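You operate a simulated robot arm through the tools that you are given. There is no shell and no other tool. Be economical: measure what you need, move in short steps, check, and stop when the job is done.

Carry out the task below with a simulated two-armed robot. There is one attempt and no reset: what you move stays moved.

Task
Wipe up the spill on the short bench top with the wipe and put it back.

The check looks at the end state, three seconds after you hand in, the way a careful person would. Anything else that was tipped, shoved, dropped, spilled or broken makes it a failure.

Robot
Two 7-joint arms with two-finger parallel grippers on one trunk, on a base that drives. Base frame: it is fixed to the floor where the robot stands at the start and does not move with it; the origin is under the middle of the robot, x ahead of it, y to its left, z up; the surface under the hand at the start is at about z = 820. Lengths are in mm, angles in degrees, forces in N, time in s.
The left shoulder is at the start at [77, 182, 1062], the right one opposite. With the tool pointing down near the work surface each hand reaches from about 320 to 760 mm from the robot's upright axis, wherever it stands, measured 20 degrees to its own side. Payload 3.91 kg a hand.
Tool frame (each hand has its own): the origin (TCP) lies between the finger pads and is the grasp point; the fingertips stand 30 mm ahead of it; z points along the fingers, y is the line along which they close. Largest opening 110 mm; finger width 20, thickness 10; the body of the gripper, 48 by 112 mm, starts 55 mm behind the TCP.
Orientation is that of the tool frame in the base frame, as [roll, pitch, yaw] about the fixed x, y, z axes, in that order (R = Rz(yaw) Ry(pitch) Rx(roll)). With the fingers straight down and closing along the base's y, the tool's x points along the base's -x, its y along +y and its z along -z.

Tools
- The arms move only by the tool arm_command. It takes "left_steps", "right_steps" or both (then of equal length, played together; a hand with none holds still); each is a list of rows, each an object (a shift or turn left out is 0, a gripper value left out holds the last) with "fingers": the opening, from 0 (shut) to 1 (fully open); "delta_pos": the shift along the tool's x, y, z in mm, a list of three; "dr": the turn, a rotation vector about the tool's x, y, z in rad, a list of three. In form: [{"fingers": fingers, "delta_pos": [tx, ty, tz], "dr": [rx, ry, rz]}, ...]. A call has 1 to 12 rows; each row shifts and turns the commanded pose from where the row before left it, along the tool's axes as they then stand. A row lasts 0.2 s, in which the tool goes at most 50 mm and 8.6 degrees; a call with a longer step from one row to the next is refused whole, and so is a gripper value outside its range. Where a pose cannot be reached the arm comes as near as it can. A force on the tool above 40 N (or 10 N above the force at the start of the call, whichever is more), or a blocked arm, ends the call early, and 0.2 s more pass. Each finger travels about 72 mm/s and halts on what it meets, pressing with about 45 N; the grip force reading is that of the motor and also rises with nothing between the fingers. The clock runs only during rows and for 0.2 s after the last one: add rows that do not move to give the fingers time. It gives the time, the measured TCP pose, the force on the tool (base axes), the opening and the grip force at its end, in the units of the frame above (readings bear some noise), with the torque about the TCP (base axes, N m) and any sound that the robot's microphone picked up.
- Cameras (640 x 400 px; columns grow to the right, rows downward): "scene" is now at [195.5, -46.5, 1231.9]; the picture's right is [-0.57, -0.82, 0.00], its down [-0.58, 0.40, -0.71] and it looks along [0.59, -0.40, -0.70] (base axes); focal length 235 px, centre (320, 200). "left" rides on the left gripper at [72, -17, -103] in its tool frame; the picture's right is [0.23, 0.97, 0.00], its down [-0.76, 0.18, -0.62] and it looks along [-0.61, 0.14, 0.78] (tool axes); focal length 222 px, centre (320, 200). "right" rides on the right gripper at [72, 17, -103] in its tool frame; the picture's right is [-0.23, 0.97, 0.00], its down [-0.76, -0.18, -0.62] and it looks along [-0.61, -0.14, 0.78] (tool axes); focal length 222 px, centre (320, 200). There is no depth. A picture from a camera that has moved, and an enlarged one, comes with that camera's place and axes in the base frame and with its lens. The place of the scene camera against the robot may be out by one fixed shift of up to 12 mm in any direction.
- get_image(camera): a new picture of that camera. No time passes.
- raise_lower(by): slides the trunk up (or, below 0, down) by that many mm; the arms and the scene camera ride with it, the base frame stays. It gives what a move gives, with no picture.
- drive_base(legs): drives the robot by 1 to 6 legs, each [ahead, left, turn to the left] in mm, mm and degrees, along the robot's own axes; the way and the turn of a leg run together, so that a leg with both is an arc; at most 1500 mm and 180 degrees a leg. The arms and the cameras ride along, it lands a little off, and it stops where it bumps. It gives what a move gives.
- head_to(pan, tilt): turns the head with the scene camera to pan (to the left, within 80 degrees either way) and tilt (down, from -29 to 69), counted from straight ahead of the robot. It gives what a move gives.
- inspect(camera, box): a new picture of the part [left, top, right, bottom] of that camera's present view, enlarged. No time passes.
- sign_off(): hands the job in; it is judged then, once.

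Work in short steps. Places have to be worked out from the pictures, the camera data and where the tool is seen: move nearer, look again, correct. Check each grasp and each placing, and mend what went wrong. You have 120 turns and 100 pictures in all, those below and enlarged ones among them. Open the grippers and draw the arms clear of the work before you hand the job in, unless the task says otherwise; then end with one line.

The tools are called after "Emit:" as name(argument=value, ...) on one line, values as JSON. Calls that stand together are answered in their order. arm_command: Moves the arms, as the interface text tells. Its arguments: {"type":"object","properties":{"left_steps":{"type":"array","items":{"type":"object","properties":{"fingers":{"type":"number"},"delta_pos":{"type":"array","items":{"type":"number"}},"dr":{"type":"array","items":{"type":"number"}}}}},"right_steps":{"type":"array","items":{"type":"object","properties":{"fingers":{"type":"number"},"delta_pos":{"type":"array","items":{"type":"number"}},"dr":{"type":"array","items":{"type":"number"}}}}}},"required":[]} The other tools are called the same way: raise_lower (by) slides the trunk up or down; drive_base (legs) drives the base; head_to (pan, tilt) turns the head that bears the scene camera; get_image (camera) takes a picture; inspect (camera, box) takes an enlarged picture of a part of a camera's view; sign_off () hands the job in.

At the start:

```text
time_s: 0.0
left_tcp_pos: [477.5, -18.3, 1029.6]
left_orientation: [179.9, -0.1, 179.9]
left_ft_force: [-0.2, 0.7, -0.3]
left_wrist_torque: [-0.03, 0.03, -0.02]
left_finger_gap: 110.0
left_grip_force: 0.0
right_tcp_pos: [311.7, -389.1, 1054.2]
right_orientation: [-179.9, 0.1, -180.0]
right_ft_force: [0.9, -0.3, 0.2]
right_wrist_torque: [-0.01, 0.02, -0.01]
right_finger_gap: 109.8
right_grip_force: 0.0
trunk travel left (down, up): [-325.0, 189.0]
robot x, y, heading: [0.3, 0.1, 0.1]
head pan, tilt: [-34.5, 44.7]
```

scene: 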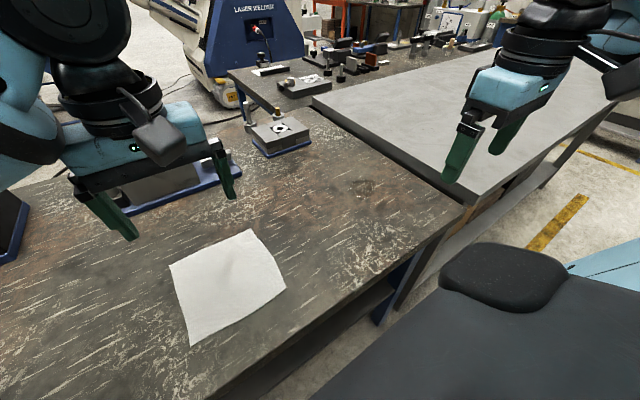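
right: 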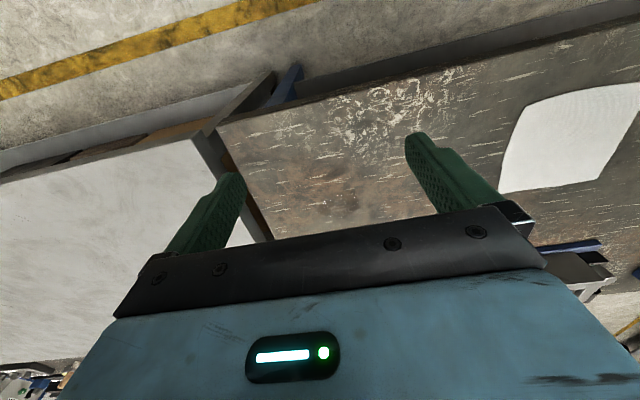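
left: 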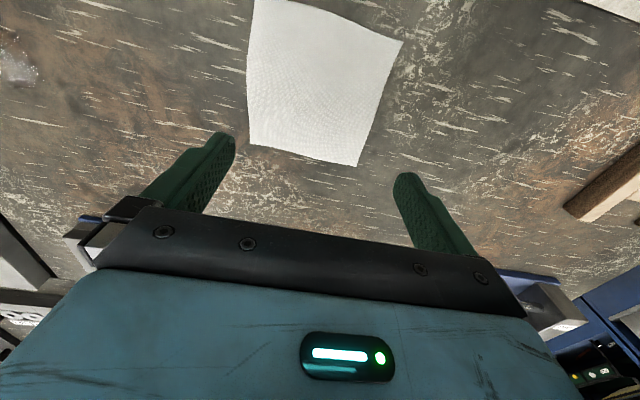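

The wipe lies on the scratched bench; the left camera hints at something shiny at its left edge. I'll turn the head to survey the bench.

Emit:
head_to(pan=10, tilt=50)

Emit:
get_image(camera="scene")

Emit:
inspect(camera="left", box=[0, 0, 240, 150])

```text
time_s: 1.1
left_tcp_pos: [476.5, -17.9, 1029.3]
left_orientation: [-180.0, -0.1, 179.9]
left_ft_force: [-0.6, 0.8, 0.8]
left_wrist_torque: [-0.02, 0.0, 0.02]
left_finger_gap: 109.8
left_grip_force: 0.1
right_tcp_pos: [312.0, -389.8, 1053.8]
right_orientation: [-180.0, 0.1, 179.9]
right_ft_force: [0.3, -0.4, 0.4]
right_wrist_torque: [-0.01, 0.01, -0.02]
right_finger_gap: 109.7
right_grip_force: 0.0
trunk travel left (down, up): [-325.0, 189.0]
robot x, y, heading: [1.4, 0.0, -0.1]
head pan, tilt: [10.0, 50.0]
```

```text
96 pictures are left
camera scene: at [204.1, 13.0, 1224.5], right [0.17, -0.98, 0.0], down [-0.75, -0.13, -0.64], along [0.63, 0.11, -0.77], focal length 235 px, centre (320, 200)
```

scene: 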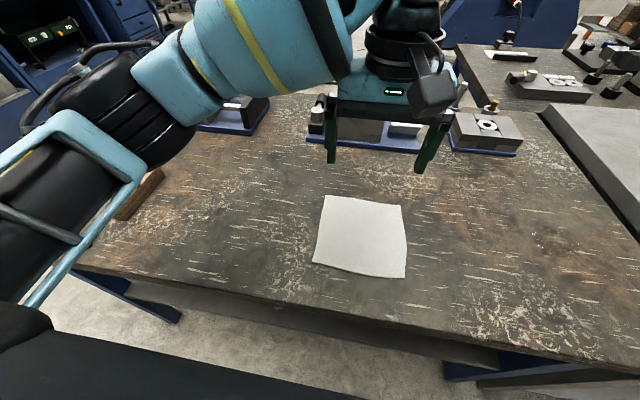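

```text
2.67 times, centred on (120, 75) of left
camera zoom: at [402.9, -34.8, 1132.9], right [-0.23, 0.97, 0.0], down [0.76, 0.18, 0.62], along [0.61, 0.14, -0.78], focal length 592 px, centre (853, 533)
```

zoom: 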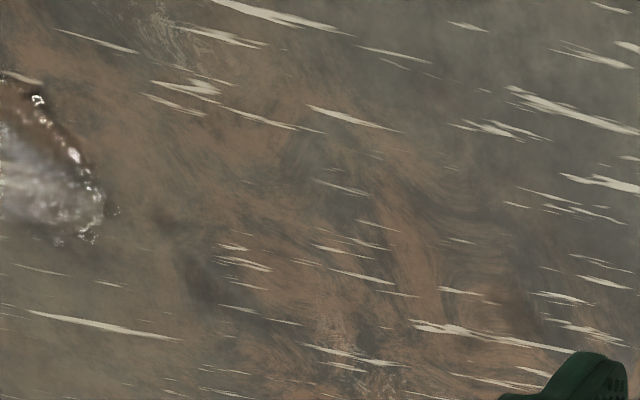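

A clear liquid spill seems to be near (530,-390). I'll zoom in on it and look with the head more to the right.

Emit:
inspect(camera="scene", box=[440, 170, 640, 295])

Emit:
head_to(pan=-40, tilt=52)

Emit:
inspect(camera="scene", box=[240, 90, 560, 290])

Emit:
inspect(camera="right", box=[220, 60, 540, 260])

```text
3.20 times, centred on (540, 232) of scene
camera zoom: at [204.1, 13.0, 1224.5], right [0.17, -0.98, 0.0], down [-0.75, -0.13, -0.64], along [0.63, 0.11, -0.77], focal length 753 px, centre (-384, 96)
```

zoom: 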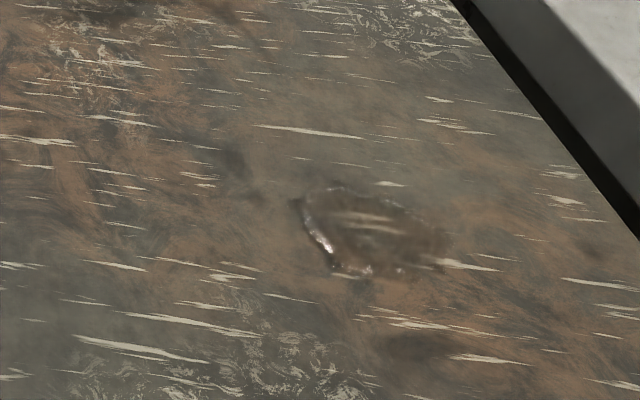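

```text
time_s: 2.3
left_tcp_pos: [476.5, -18.4, 1028.8]
left_orientation: [-179.9, 0.0, 179.9]
left_ft_force: [0.0, 0.9, 0.7]
left_wrist_torque: [0.0, -0.02, -0.03]
left_finger_gap: 109.8
left_grip_force: 0.0
right_tcp_pos: [311.0, -389.9, 1054.2]
right_orientation: [180.0, 0.0, -180.0]
right_ft_force: [-0.6, -0.2, -0.3]
right_wrist_torque: [-0.04, 0.01, 0.01]
right_finger_gap: 109.9
right_grip_force: 0.0
trunk travel left (down, up): [-325.0, 189.0]
robot x, y, heading: [-2.2, -0.4, -0.1]
head pan, tilt: [-40.0, 52.0]
```

```text
2.00 times, centred on (400, 190) of scene
camera zoom: at [185.8, -48.5, 1221.9], right [-0.64, -0.77, 0.0], down [-0.6, 0.51, -0.62], along [0.47, -0.4, -0.79], focal length 471 px, centre (160, 220)
```

zoom: 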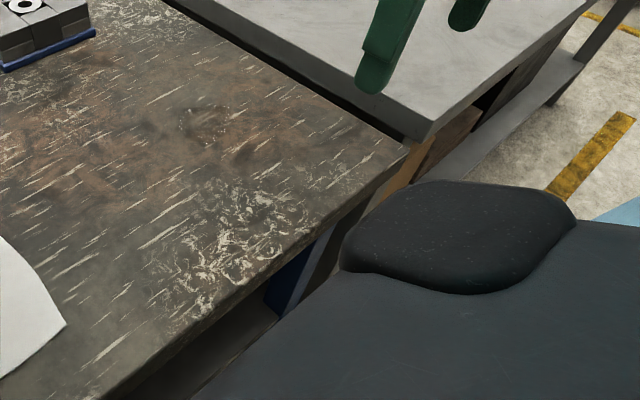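

```text
2.00 times, centred on (380, 160) of right
camera zoom: at [239.0, -371.4, 1157.3], right [0.23, 0.97, 0.0], down [0.76, -0.18, 0.62], along [0.61, -0.14, -0.78], focal length 444 px, centre (200, 280)
```

zoom: 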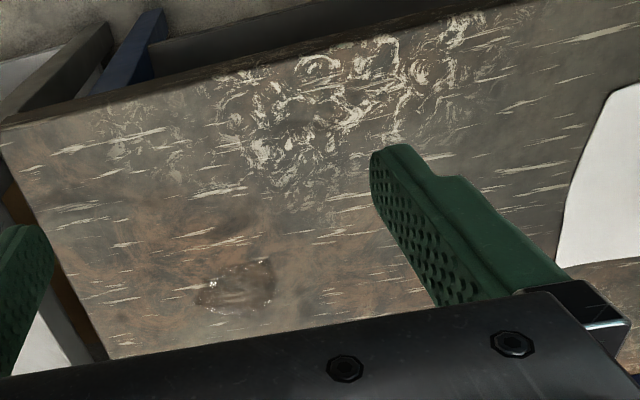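

The spill is roughly 80×60 mm about (520,-398); the wipe spans about x 395–565, y -107..62. I'll look closely at the wipe for its thickness.

Emit:
inspect(camera="left", box=[200, 0, 440, 180])

Emit:
head_to(pan=-5, tilt=50)

Emit:
inspect(camera="scene", box=[200, 170, 400, 295])

```text
2.22 times, centred on (320, 90) of left
camera zoom: at [402.9, -34.7, 1132.9], right [-0.23, 0.97, 0.0], down [0.76, 0.18, 0.62], along [0.61, 0.14, -0.78], focal length 494 px, centre (320, 444)
```

zoom: 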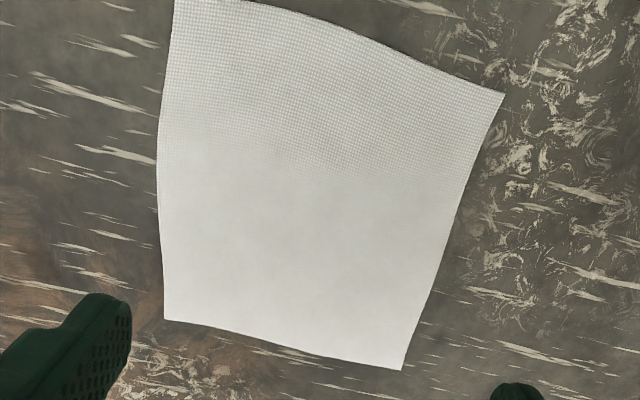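

```text
time_s: 3.3
left_tcp_pos: [475.7, -18.7, 1029.4]
left_orientation: [-179.9, 0.0, -180.0]
left_ft_force: [-0.3, 0.1, 0.5]
left_wrist_torque: [-0.02, 0.0, -0.02]
left_finger_gap: 109.9
left_grip_force: 0.1
right_tcp_pos: [311.1, -389.9, 1054.1]
right_orientation: [180.0, 0.0, 179.9]
right_ft_force: [-0.6, 0.7, -0.2]
right_wrist_torque: [0.02, -0.01, 0.03]
right_finger_gap: 110.2
right_grip_force: 0.1
trunk travel left (down, up): [-325.0, 189.0]
robot x, y, heading: [-2.4, 1.0, 0.0]
head pan, tilt: [-5.0, 50.0]
```

```text
3.20 times, centred on (300, 232) of scene
camera zoom: at [204.9, -7.1, 1224.5], right [-0.09, -1.0, 0.0], down [-0.76, 0.07, -0.64], along [0.64, -0.06, -0.77], focal length 753 px, centre (384, 96)
```

zoom: 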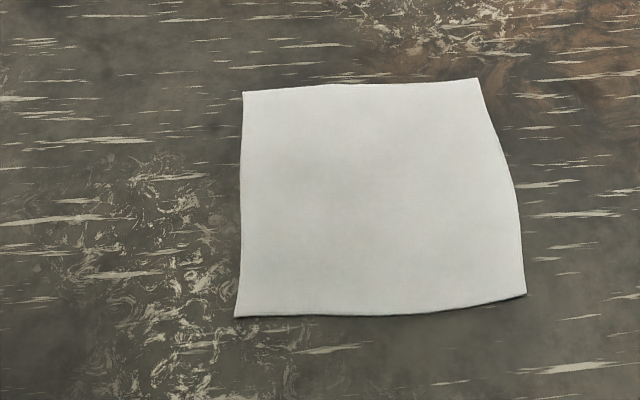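

The wipe is a thin flat cloth. I'll clear the left arm to the left and bring the right hand over the wipe.

Emit:
arm_command(left_steps=[{"delta_pos": [5, 40, -5]}, {"delta_pos": [5, 40, -5]}, {"delta_pos": [5, 40, -5]}, {"delta_pos": [5, 40, -5]}, {"delta_pos": [5, 40, -5]}, {"delta_pos": [5, 40, -5]}, {"delta_pos": [5, 40, -5]}, {"delta_pos": [5, 30, -5]}])

Emit:
arm_command(right_steps=[{"delta_pos": [-18, 40, 10]}, {"delta_pos": [-18, 40, 10]}, {"delta_pos": [-18, 40, 10]}, {"delta_pos": [-18, 40, 10]}, {"delta_pos": [-18, 40, 10]}, {"delta_pos": [-18, 40, 10]}, {"delta_pos": [-18, 40, 10]}, {"delta_pos": [-18, 40, 10]}, {"delta_pos": [-18, 40, 10]}])

Emit:
get_image(camera="right")

Emit:
get_image(camera="scene")

```text
time_s: 5.1
left_tcp_pos: [434.8, 293.0, 1071.1]
left_orientation: [180.0, 0.1, 180.0]
left_ft_force: [0.2, 0.0, 1.0]
left_wrist_torque: [-0.01, 0.0, 0.0]
left_finger_gap: 109.8
left_grip_force: 0.1
right_tcp_pos: [310.4, -389.3, 1055.3]
right_orientation: [-180.0, 0.0, -180.0]
right_ft_force: [-0.5, 0.2, -0.4]
right_wrist_torque: [-0.02, 0.03, 0.0]
right_finger_gap: 109.7
right_grip_force: 0.0
trunk travel left (down, up): [-325.0, 189.0]
robot x, y, heading: [3.2, 1.1, -0.3]
head pan, tilt: [-5.0, 50.0]
```

```text
time_s: 7.1
left_tcp_pos: [437.1, 291.7, 1071.4]
left_orientation: [-180.0, -0.1, -179.9]
left_ft_force: [0.5, 0.1, 0.2]
left_wrist_torque: [0.0, 0.01, 0.01]
left_finger_gap: 110.0
left_grip_force: 0.1
right_tcp_pos: [440.6, -113.3, 983.2]
right_orientation: [180.0, -0.1, 179.8]
right_ft_force: [-0.6, -0.3, -0.1]
right_wrist_torque: [0.0, 0.03, 0.0]
right_finger_gap: 110.0
right_grip_force: 0.2
right hand out of reach, approached as far as the arm can: row 7, 8, 9
trunk travel left (down, up): [-325.0, 189.0]
robot x, y, heading: [-2.6, -0.9, -0.2]
head pan, tilt: [-5.0, 50.0]
```

```text
89 pictures are left
camera right: at [368.0, -95.2, 1086.0], right [0.23, 0.97, 0.0], down [0.76, -0.18, 0.62], along [0.61, -0.14, -0.78], focal length 222 px, centre (320, 200)
```

right: 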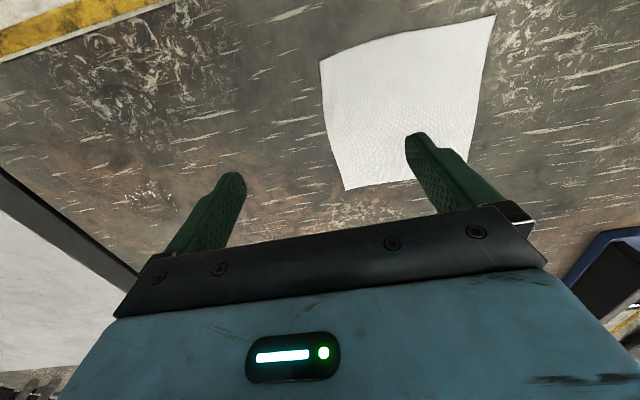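

```text
88 pictures are left
camera scene: at [205.0, -6.9, 1224.5], right [-0.09, -1.0, 0.0], down [-0.76, 0.07, -0.64], along [0.64, -0.06, -0.77], focal length 235 px, centre (320, 200)
```

scene: 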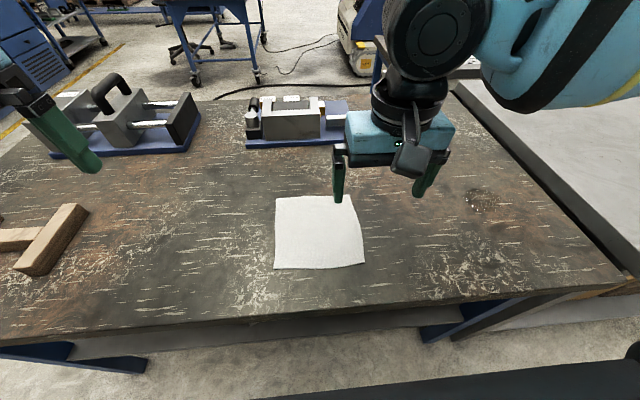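

The right hand can't reach further inward, so I'll slide the base 150 mm to the left and continue from there.

Emit:
drive_base(legs=[[0, 150, 0]])

Emit:
get_image(camera="right")

```text
time_s: 9.1
left_tcp_pos: [436.5, 444.0, 1072.4]
left_orientation: [-179.9, 0.0, -179.9]
left_ft_force: [-0.5, -0.6, -0.7]
left_wrist_torque: [-0.01, 0.0, -0.02]
left_finger_gap: 110.0
left_grip_force: 0.0
right_tcp_pos: [440.5, 37.2, 983.0]
right_orientation: [179.9, 0.0, 179.8]
right_ft_force: [-0.3, 0.0, 0.6]
right_wrist_torque: [-0.04, 0.0, 0.02]
right_finger_gap: 110.1
right_grip_force: 0.1
trunk travel left (down, up): [-325.0, 189.0]
robot x, y, heading: [1.8, 150.8, -0.1]
head pan, tilt: [-5.0, 50.0]
```

```text
87 pictures are left
camera right: at [367.7, 56.4, 1086.1], right [0.23, 0.97, 0.0], down [0.76, -0.18, 0.62], along [0.61, -0.14, -0.78], focal length 222 px, centre (320, 200)
```

right: 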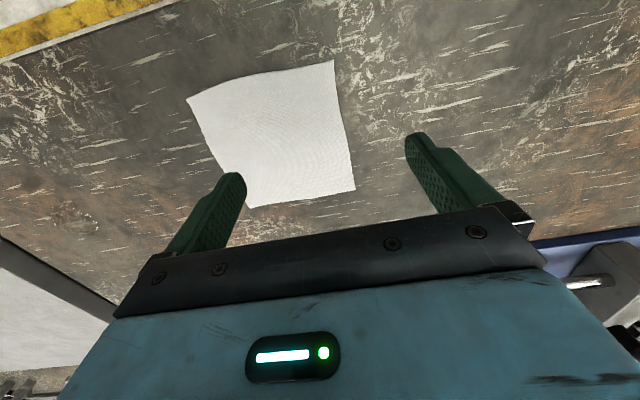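

The wipe's centre works out at (483,-20). I'll move above it and descend to TCP z≈900, narrowing the fingers.

Emit:
arm_command(right_steps=[{"delta_pos": [-14, -19, 20], "fingers": 0.6}, {"delta_pos": [-14, -19, 20]}, {"delta_pos": [-14, -19, 20]}, {"delta_pos": [0, 0, 20]}, {}])

Emit:
get_image(camera="right")

```text
time_s: 10.3
left_tcp_pos: [436.7, 442.8, 1070.8]
left_orientation: [-179.9, 0.0, -179.9]
left_ft_force: [-0.3, 0.2, -0.3]
left_wrist_torque: [0.01, -0.01, -0.05]
left_finger_gap: 110.1
left_grip_force: 0.0
right_tcp_pos: [482.7, -19.2, 904.4]
right_orientation: [-180.0, 0.0, 179.8]
right_ft_force: [0.3, 0.8, -0.1]
right_wrist_torque: [-0.03, -0.01, 0.0]
right_finger_gap: 66.1
right_grip_force: 0.1
trunk travel left (down, up): [-325.0, 189.0]
robot x, y, heading: [2.2, 150.6, -0.1]
head pan, tilt: [-5.0, 50.0]
```

```text
86 pictures are left
camera right: at [409.9, -0.9, 1006.5], right [0.23, 0.97, 0.0], down [0.76, -0.18, 0.62], along [0.61, -0.14, -0.78], focal length 222 px, centre (320, 200)
```

right: 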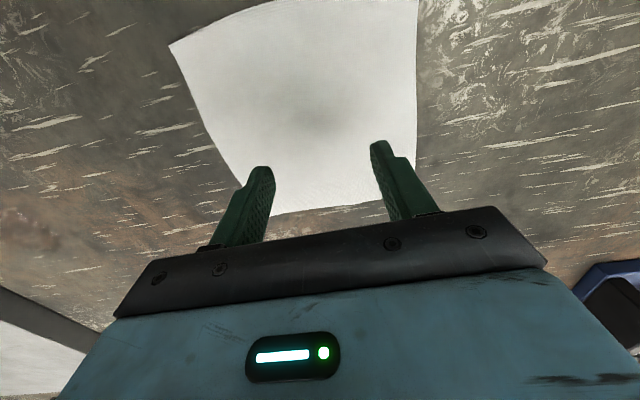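

Centred over the wipe. I descend in small steps until light contact.

Emit:
arm_command(right_steps=[{"delta_pos": [0, 0, 20]}, {"delta_pos": [0, 0, 15]}, {"delta_pos": [0, 0, 10]}, {"delta_pos": [0, 0, 4]}, {"delta_pos": [0, 0, 3]}, {}])

Emit:
get_image(camera="right")

```text
time_s: 11.7
left_tcp_pos: [436.3, 442.8, 1071.8]
left_orientation: [180.0, -0.1, 179.9]
left_ft_force: [0.2, 0.1, 0.0]
left_wrist_torque: [0.02, 0.0, 0.05]
left_finger_gap: 109.9
left_grip_force: 0.1
right_tcp_pos: [480.7, -19.1, 851.8]
right_orientation: [-180.0, 0.0, 179.8]
right_ft_force: [-0.4, -0.8, 3.2]
right_wrist_torque: [-0.03, -0.03, 0.02]
right_finger_gap: 65.7
right_grip_force: 0.0
trunk travel left (down, up): [-325.0, 189.0]
robot x, y, heading: [-0.5, 151.2, -0.3]
head pan, tilt: [-5.0, 50.0]
```

```text
85 pictures are left
camera right: at [409.6, -1.6, 954.4], right [0.23, 0.97, 0.0], down [0.76, -0.18, 0.62], along [0.61, -0.14, -0.78], focal length 222 px, centre (320, 200)
```

right: 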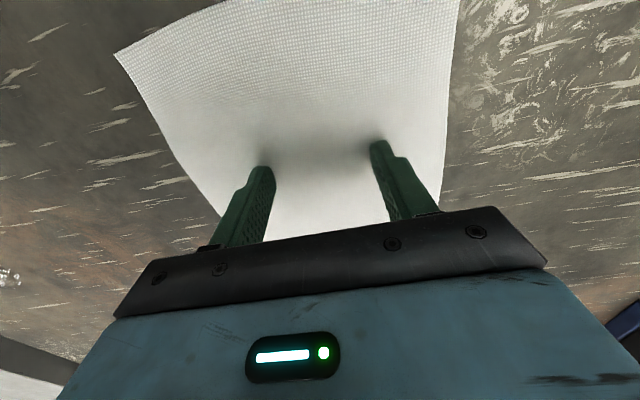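

Light contact (3 N). I press a touch and close the fingers to gather the cloth.

Emit:
arm_command(right_steps=[{"delta_pos": [0, 0, 1], "fingers": 0.5}, {"fingers": 0.3}, {"fingers": 0.15}, {"fingers": 0}, {}, {}])

Emit:
get_image(camera="right")

```text
time_s: 13.1
left_tcp_pos: [436.7, 444.6, 1070.3]
left_orientation: [-180.0, 0.1, 180.0]
left_ft_force: [-0.6, -0.1, 0.0]
left_wrist_torque: [0.0, 0.03, 0.02]
left_finger_gap: 109.8
left_grip_force: 0.0
right_tcp_pos: [481.4, -18.1, 850.3]
right_orientation: [180.0, 0.1, 179.8]
right_ft_force: [1.6, 0.9, 17.5]
right_wrist_torque: [-0.02, -0.09, 0.0]
right_finger_gap: 2.4
right_grip_force: 42.3
trunk travel left (down, up): [-325.0, 189.0]
robot x, y, heading: [1.1, 154.0, -0.0]
head pan, tilt: [-5.0, 50.0]
```

```text
84 pictures are left
camera right: at [409.0, -0.8, 954.1], right [0.23, 0.97, 0.0], down [0.76, -0.18, 0.63], along [0.61, -0.14, -0.78], focal length 222 px, centre (320, 200)
```

right: 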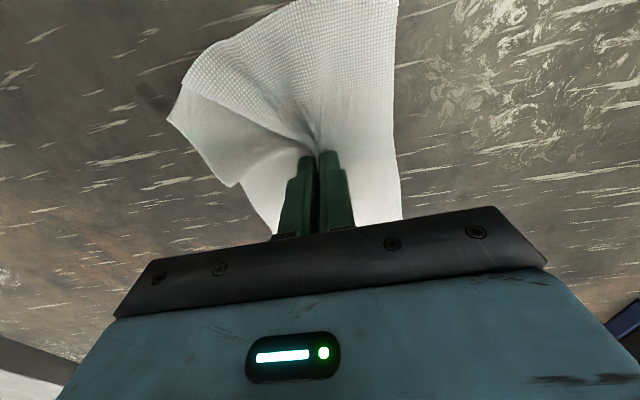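

The cloth is pinched (gap 2.4 mm). I lift 60 mm to check the hold.

Emit:
arm_command(right_steps=[{"delta_pos": [0, 0, -20]}, {"delta_pos": [0, 0, -20]}, {"delta_pos": [0, 0, -20]}, {}])

Emit:
get_image(camera="right")

Emit:
get_image(camera="scene")

```text
time_s: 14.1
left_tcp_pos: [436.6, 442.9, 1070.5]
left_orientation: [179.9, 0.0, 180.0]
left_ft_force: [0.1, 0.3, -0.2]
left_wrist_torque: [-0.02, -0.01, -0.01]
left_finger_gap: 110.2
left_grip_force: 0.0
right_tcp_pos: [482.6, -21.4, 910.0]
right_orientation: [180.0, 0.0, 179.7]
right_ft_force: [0.2, 0.7, 0.3]
right_wrist_torque: [-0.01, 0.0, 0.01]
right_finger_gap: 2.7
right_grip_force: 43.0
trunk travel left (down, up): [-325.0, 189.0]
robot x, y, heading: [-2.7, 151.0, -0.1]
head pan, tilt: [-5.0, 50.0]
```

```text
83 pictures are left
camera right: at [409.5, -2.2, 1013.6], right [0.23, 0.97, 0.0], down [0.76, -0.18, 0.62], along [0.61, -0.14, -0.78], focal length 222 px, centre (320, 200)
```

right: 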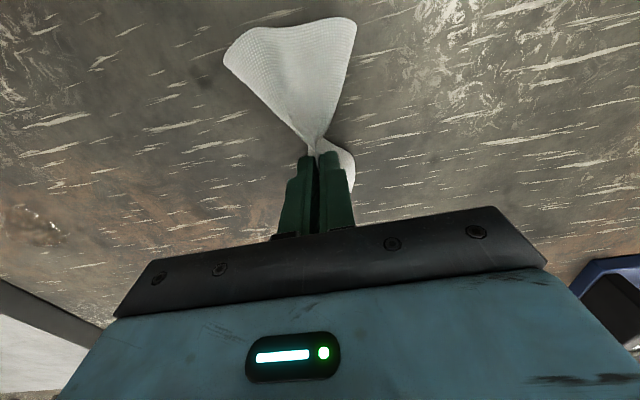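

```text
82 pictures are left
camera scene: at [205.1, 144.6, 1224.5], right [-0.09, -1.0, 0.0], down [-0.76, 0.07, -0.64], along [0.64, -0.06, -0.77], focal length 235 px, centre (320, 200)
```

scene: 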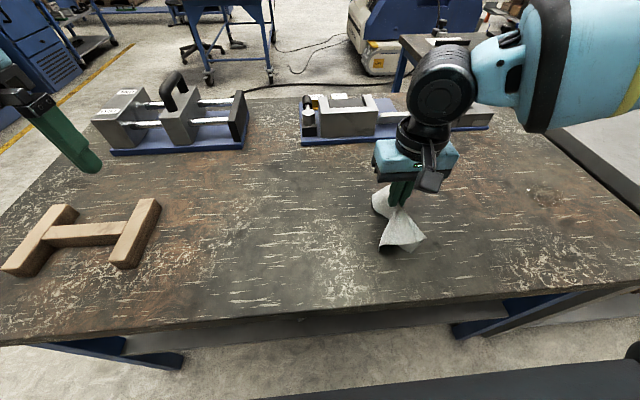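

The hold is good. I lift a bit more and slide the base back right 170 mm.

Emit:
arm_command(right_steps=[{"delta_pos": [0, 0, -25]}, {"delta_pos": [0, 0, -25]}])

Emit:
drive_base(legs=[[0, -170, 0]])

Emit:
arm_command(right_steps=[{"delta_pos": [-8, -38, 0]}, {"delta_pos": [-8, -38, 0]}, {"delta_pos": [-8, -38, 0]}, {"delta_pos": [-8, -38, 0]}, {}])

Emit:
head_to(pan=-30, tilt=45)

Emit:
get_image(camera="right")

Emit:
get_image(camera="scene")

```text
time_s: 14.7
left_tcp_pos: [437.1, 442.9, 1071.7]
left_orientation: [-180.0, 0.0, -179.9]
left_ft_force: [-0.9, 0.0, -0.2]
left_wrist_torque: [0.0, -0.02, 0.0]
left_finger_gap: 109.9
left_grip_force: 0.0
right_tcp_pos: [482.9, -19.3, 960.1]
right_orientation: [180.0, 0.0, 179.7]
right_ft_force: [-0.4, 0.9, 0.5]
right_wrist_torque: [-0.02, 0.02, -0.02]
right_finger_gap: 2.7
right_grip_force: 42.1
trunk travel left (down, up): [-325.0, 189.0]
robot x, y, heading: [2.7, 148.7, -0.1]
head pan, tilt: [-5.0, 50.0]
```

```text
time_s: 16.8
left_tcp_pos: [437.4, 273.7, 1070.7]
left_orientation: [180.0, 0.1, 179.9]
left_ft_force: [-0.6, 0.4, 0.1]
left_wrist_torque: [0.02, 0.0, 0.02]
left_finger_gap: 110.2
left_grip_force: 0.1
right_tcp_pos: [481.1, -189.2, 959.7]
right_orientation: [179.9, 0.0, 179.8]
right_ft_force: [-0.4, 0.6, -0.6]
right_wrist_torque: [0.0, 0.01, 0.01]
right_finger_gap: 2.4
right_grip_force: 42.5
trunk travel left (down, up): [-325.0, 189.0]
robot x, y, heading: [1.9, -14.6, 0.0]
head pan, tilt: [-5.0, 50.0]
```

```text
time_s: 18.0
left_tcp_pos: [437.0, 273.6, 1070.4]
left_orientation: [180.0, 0.1, 180.0]
left_ft_force: [-0.2, 0.6, 0.8]
left_wrist_torque: [-0.03, 0.0, -0.02]
left_finger_gap: 110.0
left_grip_force: 0.1
right_tcp_pos: [514.1, -339.5, 959.4]
right_orientation: [179.9, 0.1, 179.8]
right_ft_force: [1.0, 0.7, 0.3]
right_wrist_torque: [-0.02, -0.01, 0.0]
right_finger_gap: 2.6
right_grip_force: 43.0
trunk travel left (down, up): [-325.0, 189.0]
robot x, y, heading: [-1.2, -17.1, -0.2]
head pan, tilt: [-5.0, 50.0]
```

```text
time_s: 18.9
left_tcp_pos: [437.0, 274.1, 1071.1]
left_orientation: [-180.0, 0.1, 179.9]
left_ft_force: [0.5, 0.6, -0.3]
left_wrist_torque: [0.03, 0.01, -0.01]
left_finger_gap: 110.0
left_grip_force: 0.1
right_tcp_pos: [514.8, -340.3, 960.4]
right_orientation: [180.0, 0.1, 179.9]
right_ft_force: [1.0, -0.4, 0.6]
right_wrist_torque: [-0.06, 0.03, 0.03]
right_finger_gap: 2.6
right_grip_force: 42.7
trunk travel left (down, up): [-325.0, 189.0]
robot x, y, heading: [1.6, -21.2, -0.1]
head pan, tilt: [-30.0, 45.0]
```

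```text
81 pictures are left
camera right: at [442.8, -321.4, 1063.0], right [0.23, 0.97, 0.0], down [0.76, -0.18, 0.62], along [0.61, -0.14, -0.78], focal length 222 px, centre (320, 200)
```

right: 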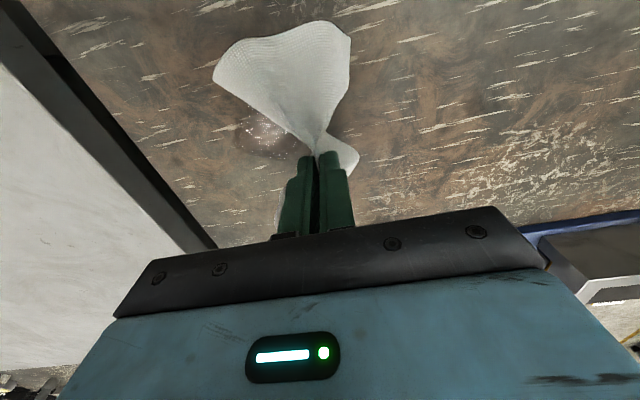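

```text
80 pictures are left
camera scene: at [198.4, -58.3, 1231.4], right [-0.5, -0.87, 0.0], down [-0.61, 0.35, -0.71], along [0.61, -0.35, -0.71], focal length 235 px, centre (320, 200)
```

scene: 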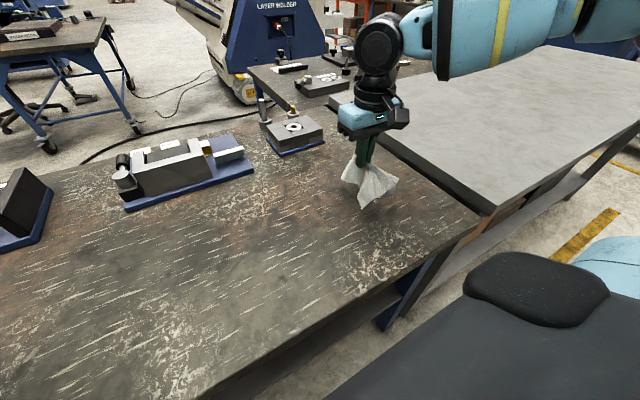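

The spill centre is confirmed near (523,-401). I move over it and lower the bunched cloth gently.

Emit:
arm_command(right_steps=[{"delta_pos": [-4, -30, 15]}, {"delta_pos": [-4, -30, 15]}, {"delta_pos": [0, 0, 25]}, {"delta_pos": [0, 0, 25]}, {"delta_pos": [0, 0, 15]}, {"delta_pos": [0, 0, 8]}, {"delta_pos": [0, 0, 3]}, {}])

Emit:
get_image(camera="right")

Emit:
inspect(camera="scene", box=[280, 110, 480, 235])

```text
time_s: 20.7
left_tcp_pos: [436.4, 271.9, 1071.5]
left_orientation: [180.0, -0.1, 180.0]
left_ft_force: [0.3, -1.2, 0.3]
left_wrist_torque: [0.03, 0.0, -0.01]
left_finger_gap: 109.9
left_grip_force: 0.1
right_tcp_pos: [521.4, -400.5, 854.4]
right_orientation: [-180.0, 0.0, 179.8]
right_ft_force: [0.0, 0.0, 1.3]
right_wrist_torque: [-0.04, -0.02, 0.02]
right_finger_gap: 2.6
right_grip_force: 42.5
trunk travel left (down, up): [-325.0, 189.0]
robot x, y, heading: [2.5, -16.6, 0.0]
head pan, tilt: [-30.0, 45.0]
```

```text
79 pictures are left
camera right: at [449.0, -382.4, 957.0], right [0.23, 0.97, 0.0], down [0.76, -0.18, 0.62], along [0.61, -0.14, -0.78], focal length 222 px, centre (320, 200)
```

right: 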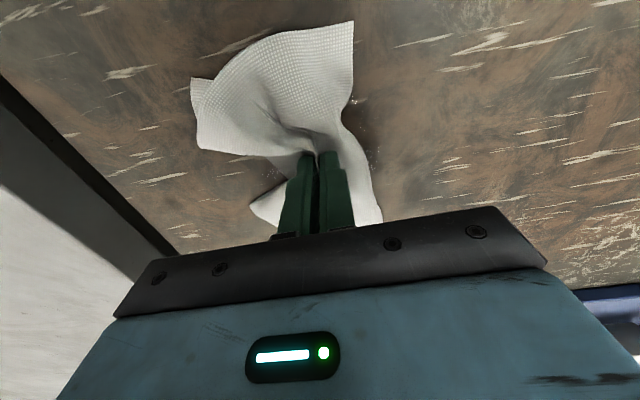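

```text
3.20 times, centred on (380, 172) of scene
camera zoom: at [198.3, -58.4, 1231.5], right [-0.5, -0.86, 0.0], down [-0.61, 0.35, -0.71], along [0.61, -0.35, -0.71], focal length 753 px, centre (128, 288)
```

zoom: 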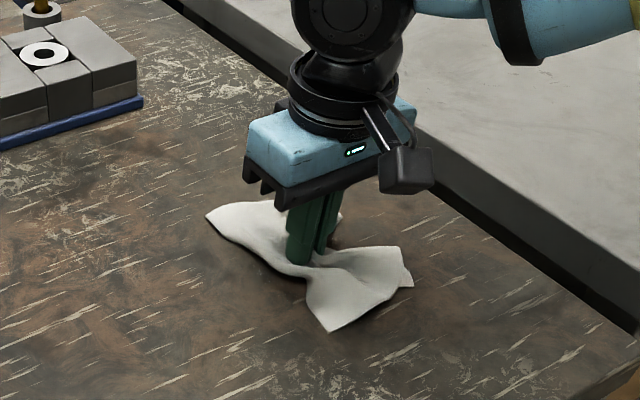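

The cloth covers the spill and lies on it. I press slightly and wipe in strokes over the spill area.

Emit:
arm_command(right_steps=[{"delta_pos": [0, 0, 3]}, {"delta_pos": [0, -20, 0]}, {"delta_pos": [0, -20, 0]}, {"delta_pos": [15, 20, 0]}, {"delta_pos": [0, 20, 0]}, {"delta_pos": [0, 20, 0]}, {"delta_pos": [0, 20, 0]}, {"delta_pos": [-15, -20, 0]}, {"delta_pos": [-15, -20, 0]}, {"delta_pos": [0, -20, 0]}, {"delta_pos": [0, -20, 0]}, {}])

Emit:
get_image(camera="right")

```text
time_s: 23.3
left_tcp_pos: [435.9, 276.2, 1071.9]
left_orientation: [-179.9, 0.1, 179.9]
left_ft_force: [-0.5, 0.7, -0.3]
left_wrist_torque: [0.0, 0.02, 0.05]
left_finger_gap: 109.9
left_grip_force: 0.1
right_tcp_pos: [534.5, -440.1, 852.6]
right_orientation: [-179.9, 0.1, 179.9]
right_ft_force: [1.1, 6.2, 24.4]
right_wrist_torque: [0.0, -0.21, 0.1]
right_finger_gap: 2.7
right_grip_force: 42.9
trunk travel left (down, up): [-325.0, 189.0]
robot x, y, heading: [-1.2, -18.7, -0.2]
head pan, tilt: [-30.0, 45.0]
```

```text
77 pictures are left
camera right: at [461.8, -421.4, 955.1], right [0.23, 0.97, 0.0], down [0.76, -0.18, 0.63], along [0.61, -0.14, -0.78], focal length 222 px, centre (320, 200)
```

right: 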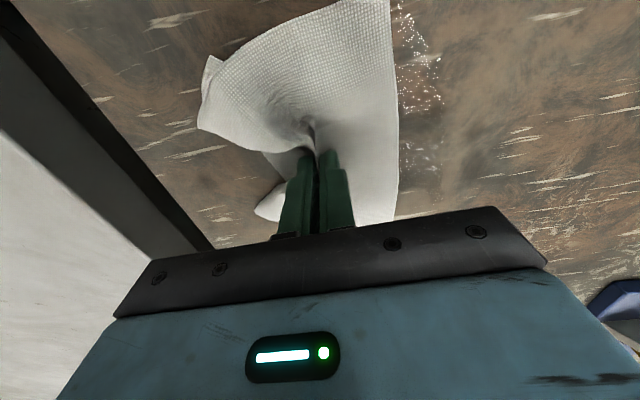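

Residue remains at x 480–555, y -385…-355. I ease pressure slightly and continue with a wider raster.

Emit:
arm_command(right_steps=[{"delta_pos": [-16, 20, -1]}, {"delta_pos": [0, 25, 0]}, {"delta_pos": [0, 25, 0]}, {"delta_pos": [0, 20, 0]}, {"delta_pos": [22, 0, 0]}, {"delta_pos": [22, 0, 0]}, {"delta_pos": [22, 0, 0]}, {"delta_pos": [8, -18, 0]}, {"delta_pos": [-25, -5, 0]}, {"delta_pos": [-25, 0, 0]}, {"delta_pos": [-20, 0, 0]}, {}])

Emit:
get_image(camera="right")

```text
time_s: 25.9
left_tcp_pos: [435.1, 275.4, 1070.9]
left_orientation: [180.0, 0.1, 179.9]
left_ft_force: [0.3, -0.1, 0.0]
left_wrist_torque: [-0.01, 0.01, -0.01]
left_finger_gap: 110.1
left_grip_force: 0.0
right_tcp_pos: [547.8, -372.6, 852.0]
right_orientation: [-180.0, 0.3, 179.7]
right_ft_force: [-7.2, -0.8, 23.5]
right_wrist_torque: [-0.27, 0.05, -0.08]
right_finger_gap: 2.6
right_grip_force: 42.3
trunk travel left (down, up): [-325.0, 189.0]
robot x, y, heading: [0.7, -15.5, -0.4]
head pan, tilt: [-30.0, 45.0]
```

```text
76 pictures are left
camera right: at [475.6, -355.1, 955.1], right [0.23, 0.97, 0.0], down [0.76, -0.18, 0.63], along [0.61, -0.14, -0.78], focal length 222 px, centre (320, 200)
```

right: 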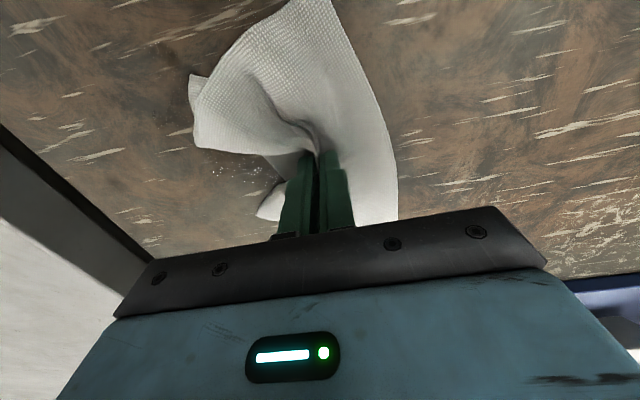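

Mostly gone here, a few sparkles near (538,-441). I'll continue around there and the centre, then lift to look.

Emit:
arm_command(right_steps=[{"delta_pos": [0, -25, 0]}, {"delta_pos": [0, -25, 0]}, {"delta_pos": [0, -25, 0]}, {"delta_pos": [20, -5, 0]}, {"delta_pos": [25, 0, 0]}, {"delta_pos": [20, 0, 0]}, {"delta_pos": [0, 25, 0]}, {"delta_pos": [-25, 0, 0]}, {"delta_pos": [-25, 0, 0]}, {"delta_pos": [15, 20, 0]}, {"delta_pos": [25, 0, 0]}, {}])

Emit:
arm_command(right_steps=[{"delta_pos": [0, 0, -30]}, {"delta_pos": [15, 30, -30]}, {"delta_pos": [15, 30, -30]}, {"delta_pos": [0, 0, -30]}, {"delta_pos": [0, 0, -20]}, {}])

Emit:
inspect(camera="right", box=[100, 0, 420, 200])

Emit:
inspect(camera="scene", box=[280, 110, 480, 235])

```text
time_s: 28.5
left_tcp_pos: [436.8, 275.1, 1070.6]
left_orientation: [180.0, 0.0, 179.9]
left_ft_force: [1.0, 0.2, -0.7]
left_wrist_torque: [0.02, -0.01, 0.01]
left_finger_gap: 110.2
left_grip_force: 0.0
right_tcp_pos: [492.9, -407.7, 852.6]
right_orientation: [-179.9, 0.2, 179.8]
right_ft_force: [3.0, 1.0, 13.6]
right_wrist_torque: [-0.06, -0.2, 0.06]
right_finger_gap: 2.9
right_grip_force: 42.8
trunk travel left (down, up): [-325.0, 189.0]
robot x, y, heading: [1.1, -18.5, -0.2]
head pan, tilt: [-30.0, 45.0]
```

```text
time_s: 29.9
left_tcp_pos: [435.6, 274.4, 1070.8]
left_orientation: [-179.9, -0.1, 180.0]
left_ft_force: [0.1, -0.5, -0.5]
left_wrist_torque: [-0.01, 0.0, -0.01]
left_finger_gap: 109.9
left_grip_force: 0.1
right_tcp_pos: [464.1, -349.7, 990.3]
right_orientation: [179.9, 0.0, 179.7]
right_ft_force: [-0.1, -0.1, 0.1]
right_wrist_torque: [0.02, 0.01, -0.02]
right_finger_gap: 2.6
right_grip_force: 42.8
trunk travel left (down, up): [-325.0, 189.0]
robot x, y, heading: [-1.3, -15.1, -0.2]
head pan, tilt: [-30.0, 45.0]
```

```text
2.00 times, centred on (260, 100) of right
camera zoom: at [391.5, -331.3, 1093.8], right [0.23, 0.97, 0.0], down [0.76, -0.18, 0.62], along [0.61, -0.14, -0.78], focal length 444 px, centre (440, 400)
```

zoom: 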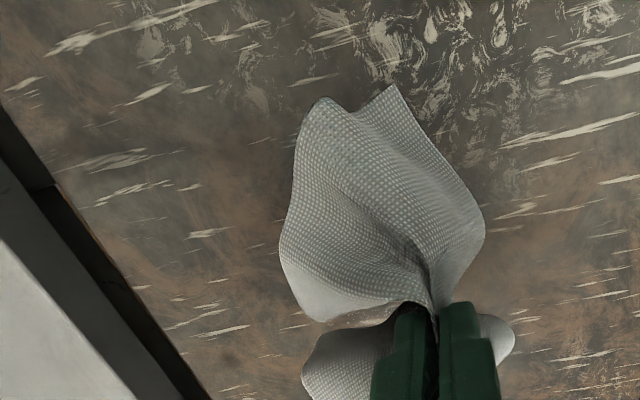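

```text
3.20 times, centred on (380, 172) of scene
camera zoom: at [198.4, -58.6, 1231.4], right [-0.5, -0.86, 0.0], down [-0.61, 0.35, -0.71], along [0.61, -0.35, -0.71], focal length 753 px, centre (128, 288)
```

zoom: 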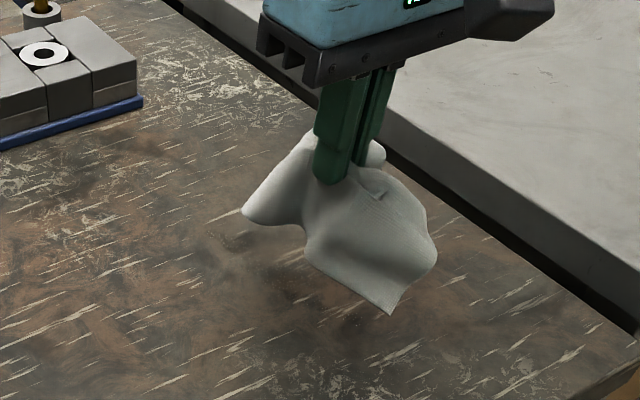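

The cloth is damp and blocks the view; I'll move it further left to see the former spill area.

Emit:
arm_command(right_steps=[{"delta_pos": [0, 45, 0]}, {"delta_pos": [0, 45, 0]}, {"delta_pos": [0, 45, 0]}, {}])

Emit:
get_image(camera="right")

Emit:
inspect(camera="scene", box=[280, 110, 480, 235])

Emit:
inspect(camera="right", box=[80, 60, 320, 210])

```text
time_s: 30.9
left_tcp_pos: [436.3, 273.5, 1070.7]
left_orientation: [180.0, 0.0, 180.0]
left_ft_force: [-0.6, -0.4, 0.3]
left_wrist_torque: [-0.02, 0.0, 0.03]
left_finger_gap: 109.9
left_grip_force: 0.0
right_tcp_pos: [463.9, -216.8, 991.3]
right_orientation: [179.9, 0.0, 179.7]
right_ft_force: [0.3, 0.1, -1.1]
right_wrist_torque: [-0.02, 0.02, 0.01]
right_finger_gap: 2.6
right_grip_force: 42.2
trunk travel left (down, up): [-325.0, 189.0]
robot x, y, heading: [-0.4, -18.7, -0.3]
head pan, tilt: [-30.0, 45.0]
```

```text
73 pictures are left
camera right: at [392.3, -198.9, 1095.0], right [0.23, 0.97, 0.0], down [0.76, -0.18, 0.62], along [0.61, -0.14, -0.78], focal length 222 px, centre (320, 200)
```

right: 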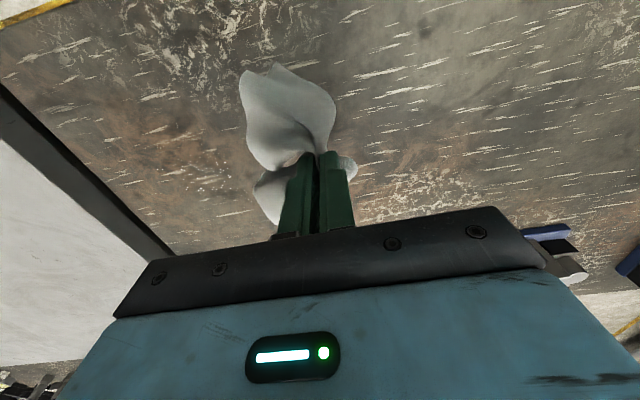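

```text
3.20 times, centred on (380, 172) of scene
camera zoom: at [198.1, -59.1, 1231.5], right [-0.5, -0.86, 0.0], down [-0.61, 0.36, -0.71], along [0.61, -0.35, -0.71], focal length 753 px, centre (128, 288)
```

zoom: 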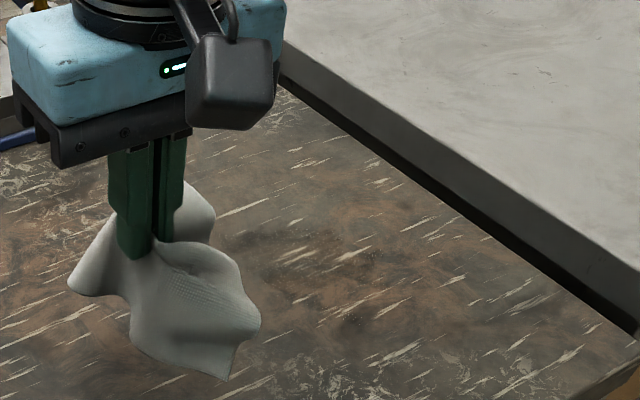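

```text
2.67 times, centred on (200, 135) of right
camera zoom: at [392.3, -198.9, 1095.0], right [0.23, 0.97, 0.0], down [0.76, -0.18, 0.62], along [0.61, -0.14, -0.78], focal length 592 px, centre (640, 373)
```

zoom: 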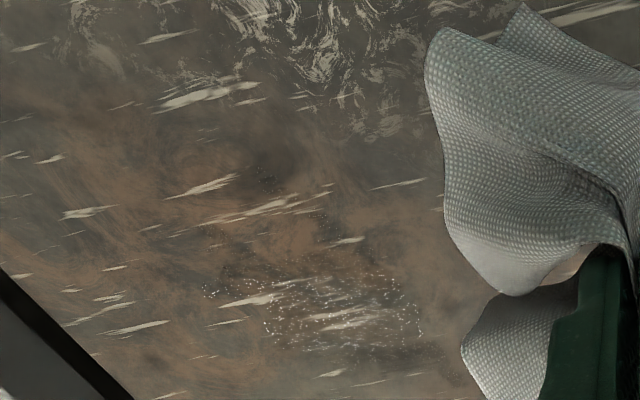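

Fine droplets remain over x 495–560, y -462…-358. I'll return for a denser raster, strokes along y with 13 mm spacing.

Emit:
arm_command(right_steps=[{"delta_pos": [-9, -40, 15]}, {"delta_pos": [-9, -40, 15]}, {"delta_pos": [-8, -40, 15]}, {"delta_pos": [0, -14, 40]}, {"delta_pos": [0, 0, 40]}, {"delta_pos": [0, 0, 10]}, {"delta_pos": [0, 0, 4]}, {}])

Emit:
arm_command(right_steps=[{"delta_pos": [0, -29, 0]}, {"delta_pos": [0, -29, 0]}, {"delta_pos": [0, -29, 0]}, {"delta_pos": [0, -29, 0]}, {"delta_pos": [-13, 0, 0]}, {"delta_pos": [0, 29, 0]}, {"delta_pos": [0, 29, 0]}, {"delta_pos": [0, 29, 0]}, {"delta_pos": [0, 29, 0]}, {"delta_pos": [-13, 0, 0]}, {}])

```text
time_s: 32.7
left_tcp_pos: [437.1, 273.2, 1070.9]
left_orientation: [179.9, 0.0, 179.8]
left_ft_force: [-0.3, 0.0, 0.0]
left_wrist_torque: [-0.01, 0.0, 0.01]
left_finger_gap: 110.3
left_grip_force: 0.0
right_tcp_pos: [490.0, -349.6, 853.8]
right_orientation: [-180.0, 0.1, 179.7]
right_ft_force: [-0.3, -0.3, 3.7]
right_wrist_torque: [-0.03, 0.02, 0.04]
right_finger_gap: 2.6
right_grip_force: 42.9
trunk travel left (down, up): [-325.0, 189.0]
robot x, y, heading: [1.0, -20.8, -0.2]
head pan, tilt: [-30.0, 45.0]
```

```text
time_s: 35.1
left_tcp_pos: [435.5, 275.4, 1070.8]
left_orientation: [-180.0, 0.1, 180.0]
left_ft_force: [-0.4, 0.7, 0.9]
left_wrist_torque: [0.01, 0.01, -0.01]
left_finger_gap: 110.0
left_grip_force: 0.1
right_tcp_pos: [515.6, -346.9, 853.2]
right_orientation: [-180.0, 0.1, 179.8]
right_ft_force: [-3.6, 1.5, 12.8]
right_wrist_torque: [-0.01, 0.05, -0.02]
right_finger_gap: 2.7
right_grip_force: 43.2
trunk travel left (down, up): [-325.0, 189.0]
robot x, y, heading: [1.2, -15.0, 0.1]
head pan, tilt: [-30.0, 45.0]
```

Contact is around 13 N; I continue the raster with the next lines.

Emit:
arm_command(right_steps=[{"delta_pos": [0, -29, 0.5]}, {"delta_pos": [0, -29, 0]}, {"delta_pos": [0, -29, 0]}, {"delta_pos": [0, -29, 0]}, {"delta_pos": [-12, 0, 0]}, {"delta_pos": [0, 29, 0]}, {"delta_pos": [0, 29, 0]}, {"delta_pos": [0, 29, 0]}, {"delta_pos": [0, 29, 0]}, {"delta_pos": [-12, 0, 0]}, {}])

Emit:
arm_command(right_steps=[{"delta_pos": [0, -29, 0]}, {"delta_pos": [0, -29, 0]}, {"delta_pos": [0, -29, 0]}, {"delta_pos": [0, -29, 0]}, {"delta_pos": [-12, 0, 0]}, {"delta_pos": [0, 29, 0]}, {"delta_pos": [0, 29, 0]}, {"delta_pos": [0, 29, 0]}, {"delta_pos": [0, 29, 0]}, {"delta_pos": [-12, 0, 0]}, {}])

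Emit:
arm_command(right_steps=[{"delta_pos": [0, 0, -30]}, {"delta_pos": [20, 30, -30]}, {"delta_pos": [25, 40, -30]}, {"delta_pos": [20, 40, -30]}, {"delta_pos": [20, 40, -20]}, {}])

Emit:
inspect(camera="right", box=[80, 60, 320, 210])

Emit:
inspect(camera="scene", box=[280, 110, 480, 235])

```text
time_s: 37.5
left_tcp_pos: [435.2, 274.2, 1072.1]
left_orientation: [179.9, 0.0, 179.9]
left_ft_force: [0.8, -0.4, -0.3]
left_wrist_torque: [-0.02, 0.02, -0.04]
left_finger_gap: 109.8
left_grip_force: 0.1
right_tcp_pos: [538.7, -347.1, 853.0]
right_orientation: [-180.0, 0.1, 179.8]
right_ft_force: [-4.2, 0.1, 11.9]
right_wrist_torque: [0.0, -0.01, 0.03]
right_finger_gap: 2.9
right_grip_force: 42.3
trunk travel left (down, up): [-325.0, 189.0]
robot x, y, heading: [2.2, -19.1, 0.3]
head pan, tilt: [-30.0, 45.0]
```

```text
time_s: 39.9
left_tcp_pos: [435.3, 274.7, 1071.6]
left_orientation: [-180.0, 0.1, 179.9]
left_ft_force: [-0.1, -1.0, 0.3]
left_wrist_torque: [0.0, 0.05, 0.02]
left_finger_gap: 109.9
left_grip_force: 0.1
right_tcp_pos: [560.1, -346.7, 851.5]
right_orientation: [-180.0, 0.2, 179.8]
right_ft_force: [-6.6, 2.7, 24.8]
right_wrist_torque: [0.02, 0.0, 0.01]
right_finger_gap: 2.4
right_grip_force: 42.4
trunk travel left (down, up): [-325.0, 189.0]
robot x, y, heading: [1.2, -15.9, -0.2]
head pan, tilt: [-30.0, 45.0]
```

```text
refused: row 3 steps farther than a row can; nothing moved
```

```text
2.67 times, centred on (200, 135) of right
camera zoom: at [488.0, -327.8, 955.9], right [0.23, 0.97, 0.0], down [0.76, -0.18, 0.63], along [0.61, -0.14, -0.78], focal length 592 px, centre (640, 373)
```

zoom: 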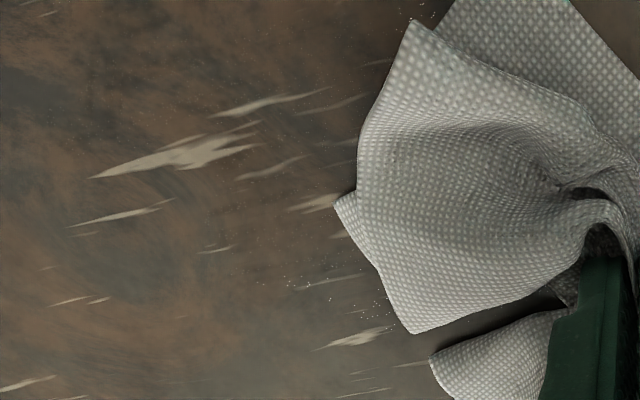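

```text
3.20 times, centred on (380, 172) of scene
camera zoom: at [195.6, -57.0, 1232.0], right [-0.5, -0.86, 0.0], down [-0.61, 0.35, -0.71], along [0.61, -0.36, -0.71], focal length 753 px, centre (128, 288)
```

zoom: 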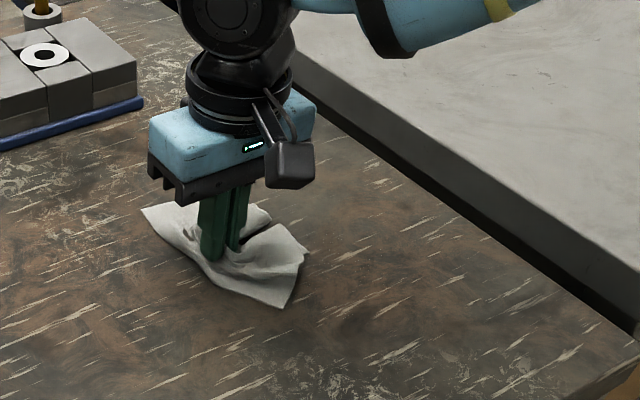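

Only a few specks show. I lift in shorter steps and look at the whole area again.

Emit:
arm_command(right_steps=[{"delta_pos": [0, 0, -30]}, {"delta_pos": [20, 25, -25]}, {"delta_pos": [20, 35, -25]}, {"delta_pos": [20, 35, -20]}, {"delta_pos": [20, 35, -20]}, {"delta_pos": [20, 20, -20]}, {}])

Emit:
inspect(camera="right", box=[80, 60, 320, 210])

Emit:
inspect(camera="scene", box=[300, 130, 460, 230])

```text
time_s: 41.5
left_tcp_pos: [437.9, 273.7, 1070.4]
left_orientation: [-180.0, 0.0, 179.9]
left_ft_force: [-0.4, 0.2, -0.4]
left_wrist_torque: [0.01, -0.01, 0.01]
left_finger_gap: 110.0
left_grip_force: 0.1
right_tcp_pos: [464.9, -198.3, 991.5]
right_orientation: [-180.0, 0.0, 179.7]
right_ft_force: [-0.1, 0.1, -0.2]
right_wrist_torque: [-0.02, -0.02, -0.01]
right_finger_gap: 2.5
right_grip_force: 43.0
trunk travel left (down, up): [-325.0, 189.0]
robot x, y, heading: [-1.8, -14.4, -0.2]
head pan, tilt: [-30.0, 45.0]
```

```text
2.67 times, centred on (200, 135) of right
camera zoom: at [392.8, -179.6, 1094.8], right [0.23, 0.97, 0.0], down [0.76, -0.18, 0.62], along [0.61, -0.14, -0.78], focal length 592 px, centre (640, 373)
```

zoom: 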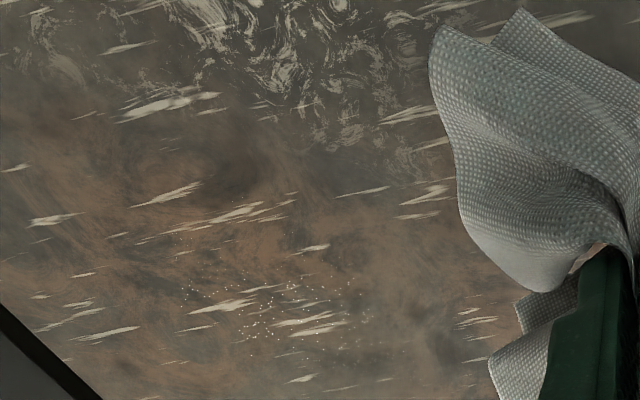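

```text
4.00 times, centred on (380, 180) of scene
camera zoom: at [198.6, -58.5, 1231.4], right [-0.5, -0.86, 0.0], down [-0.61, 0.35, -0.71], along [0.61, -0.35, -0.71], focal length 941 px, centre (80, 280)
```

zoom: 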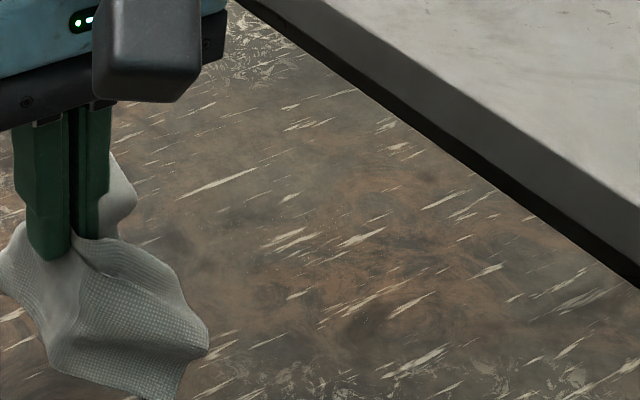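

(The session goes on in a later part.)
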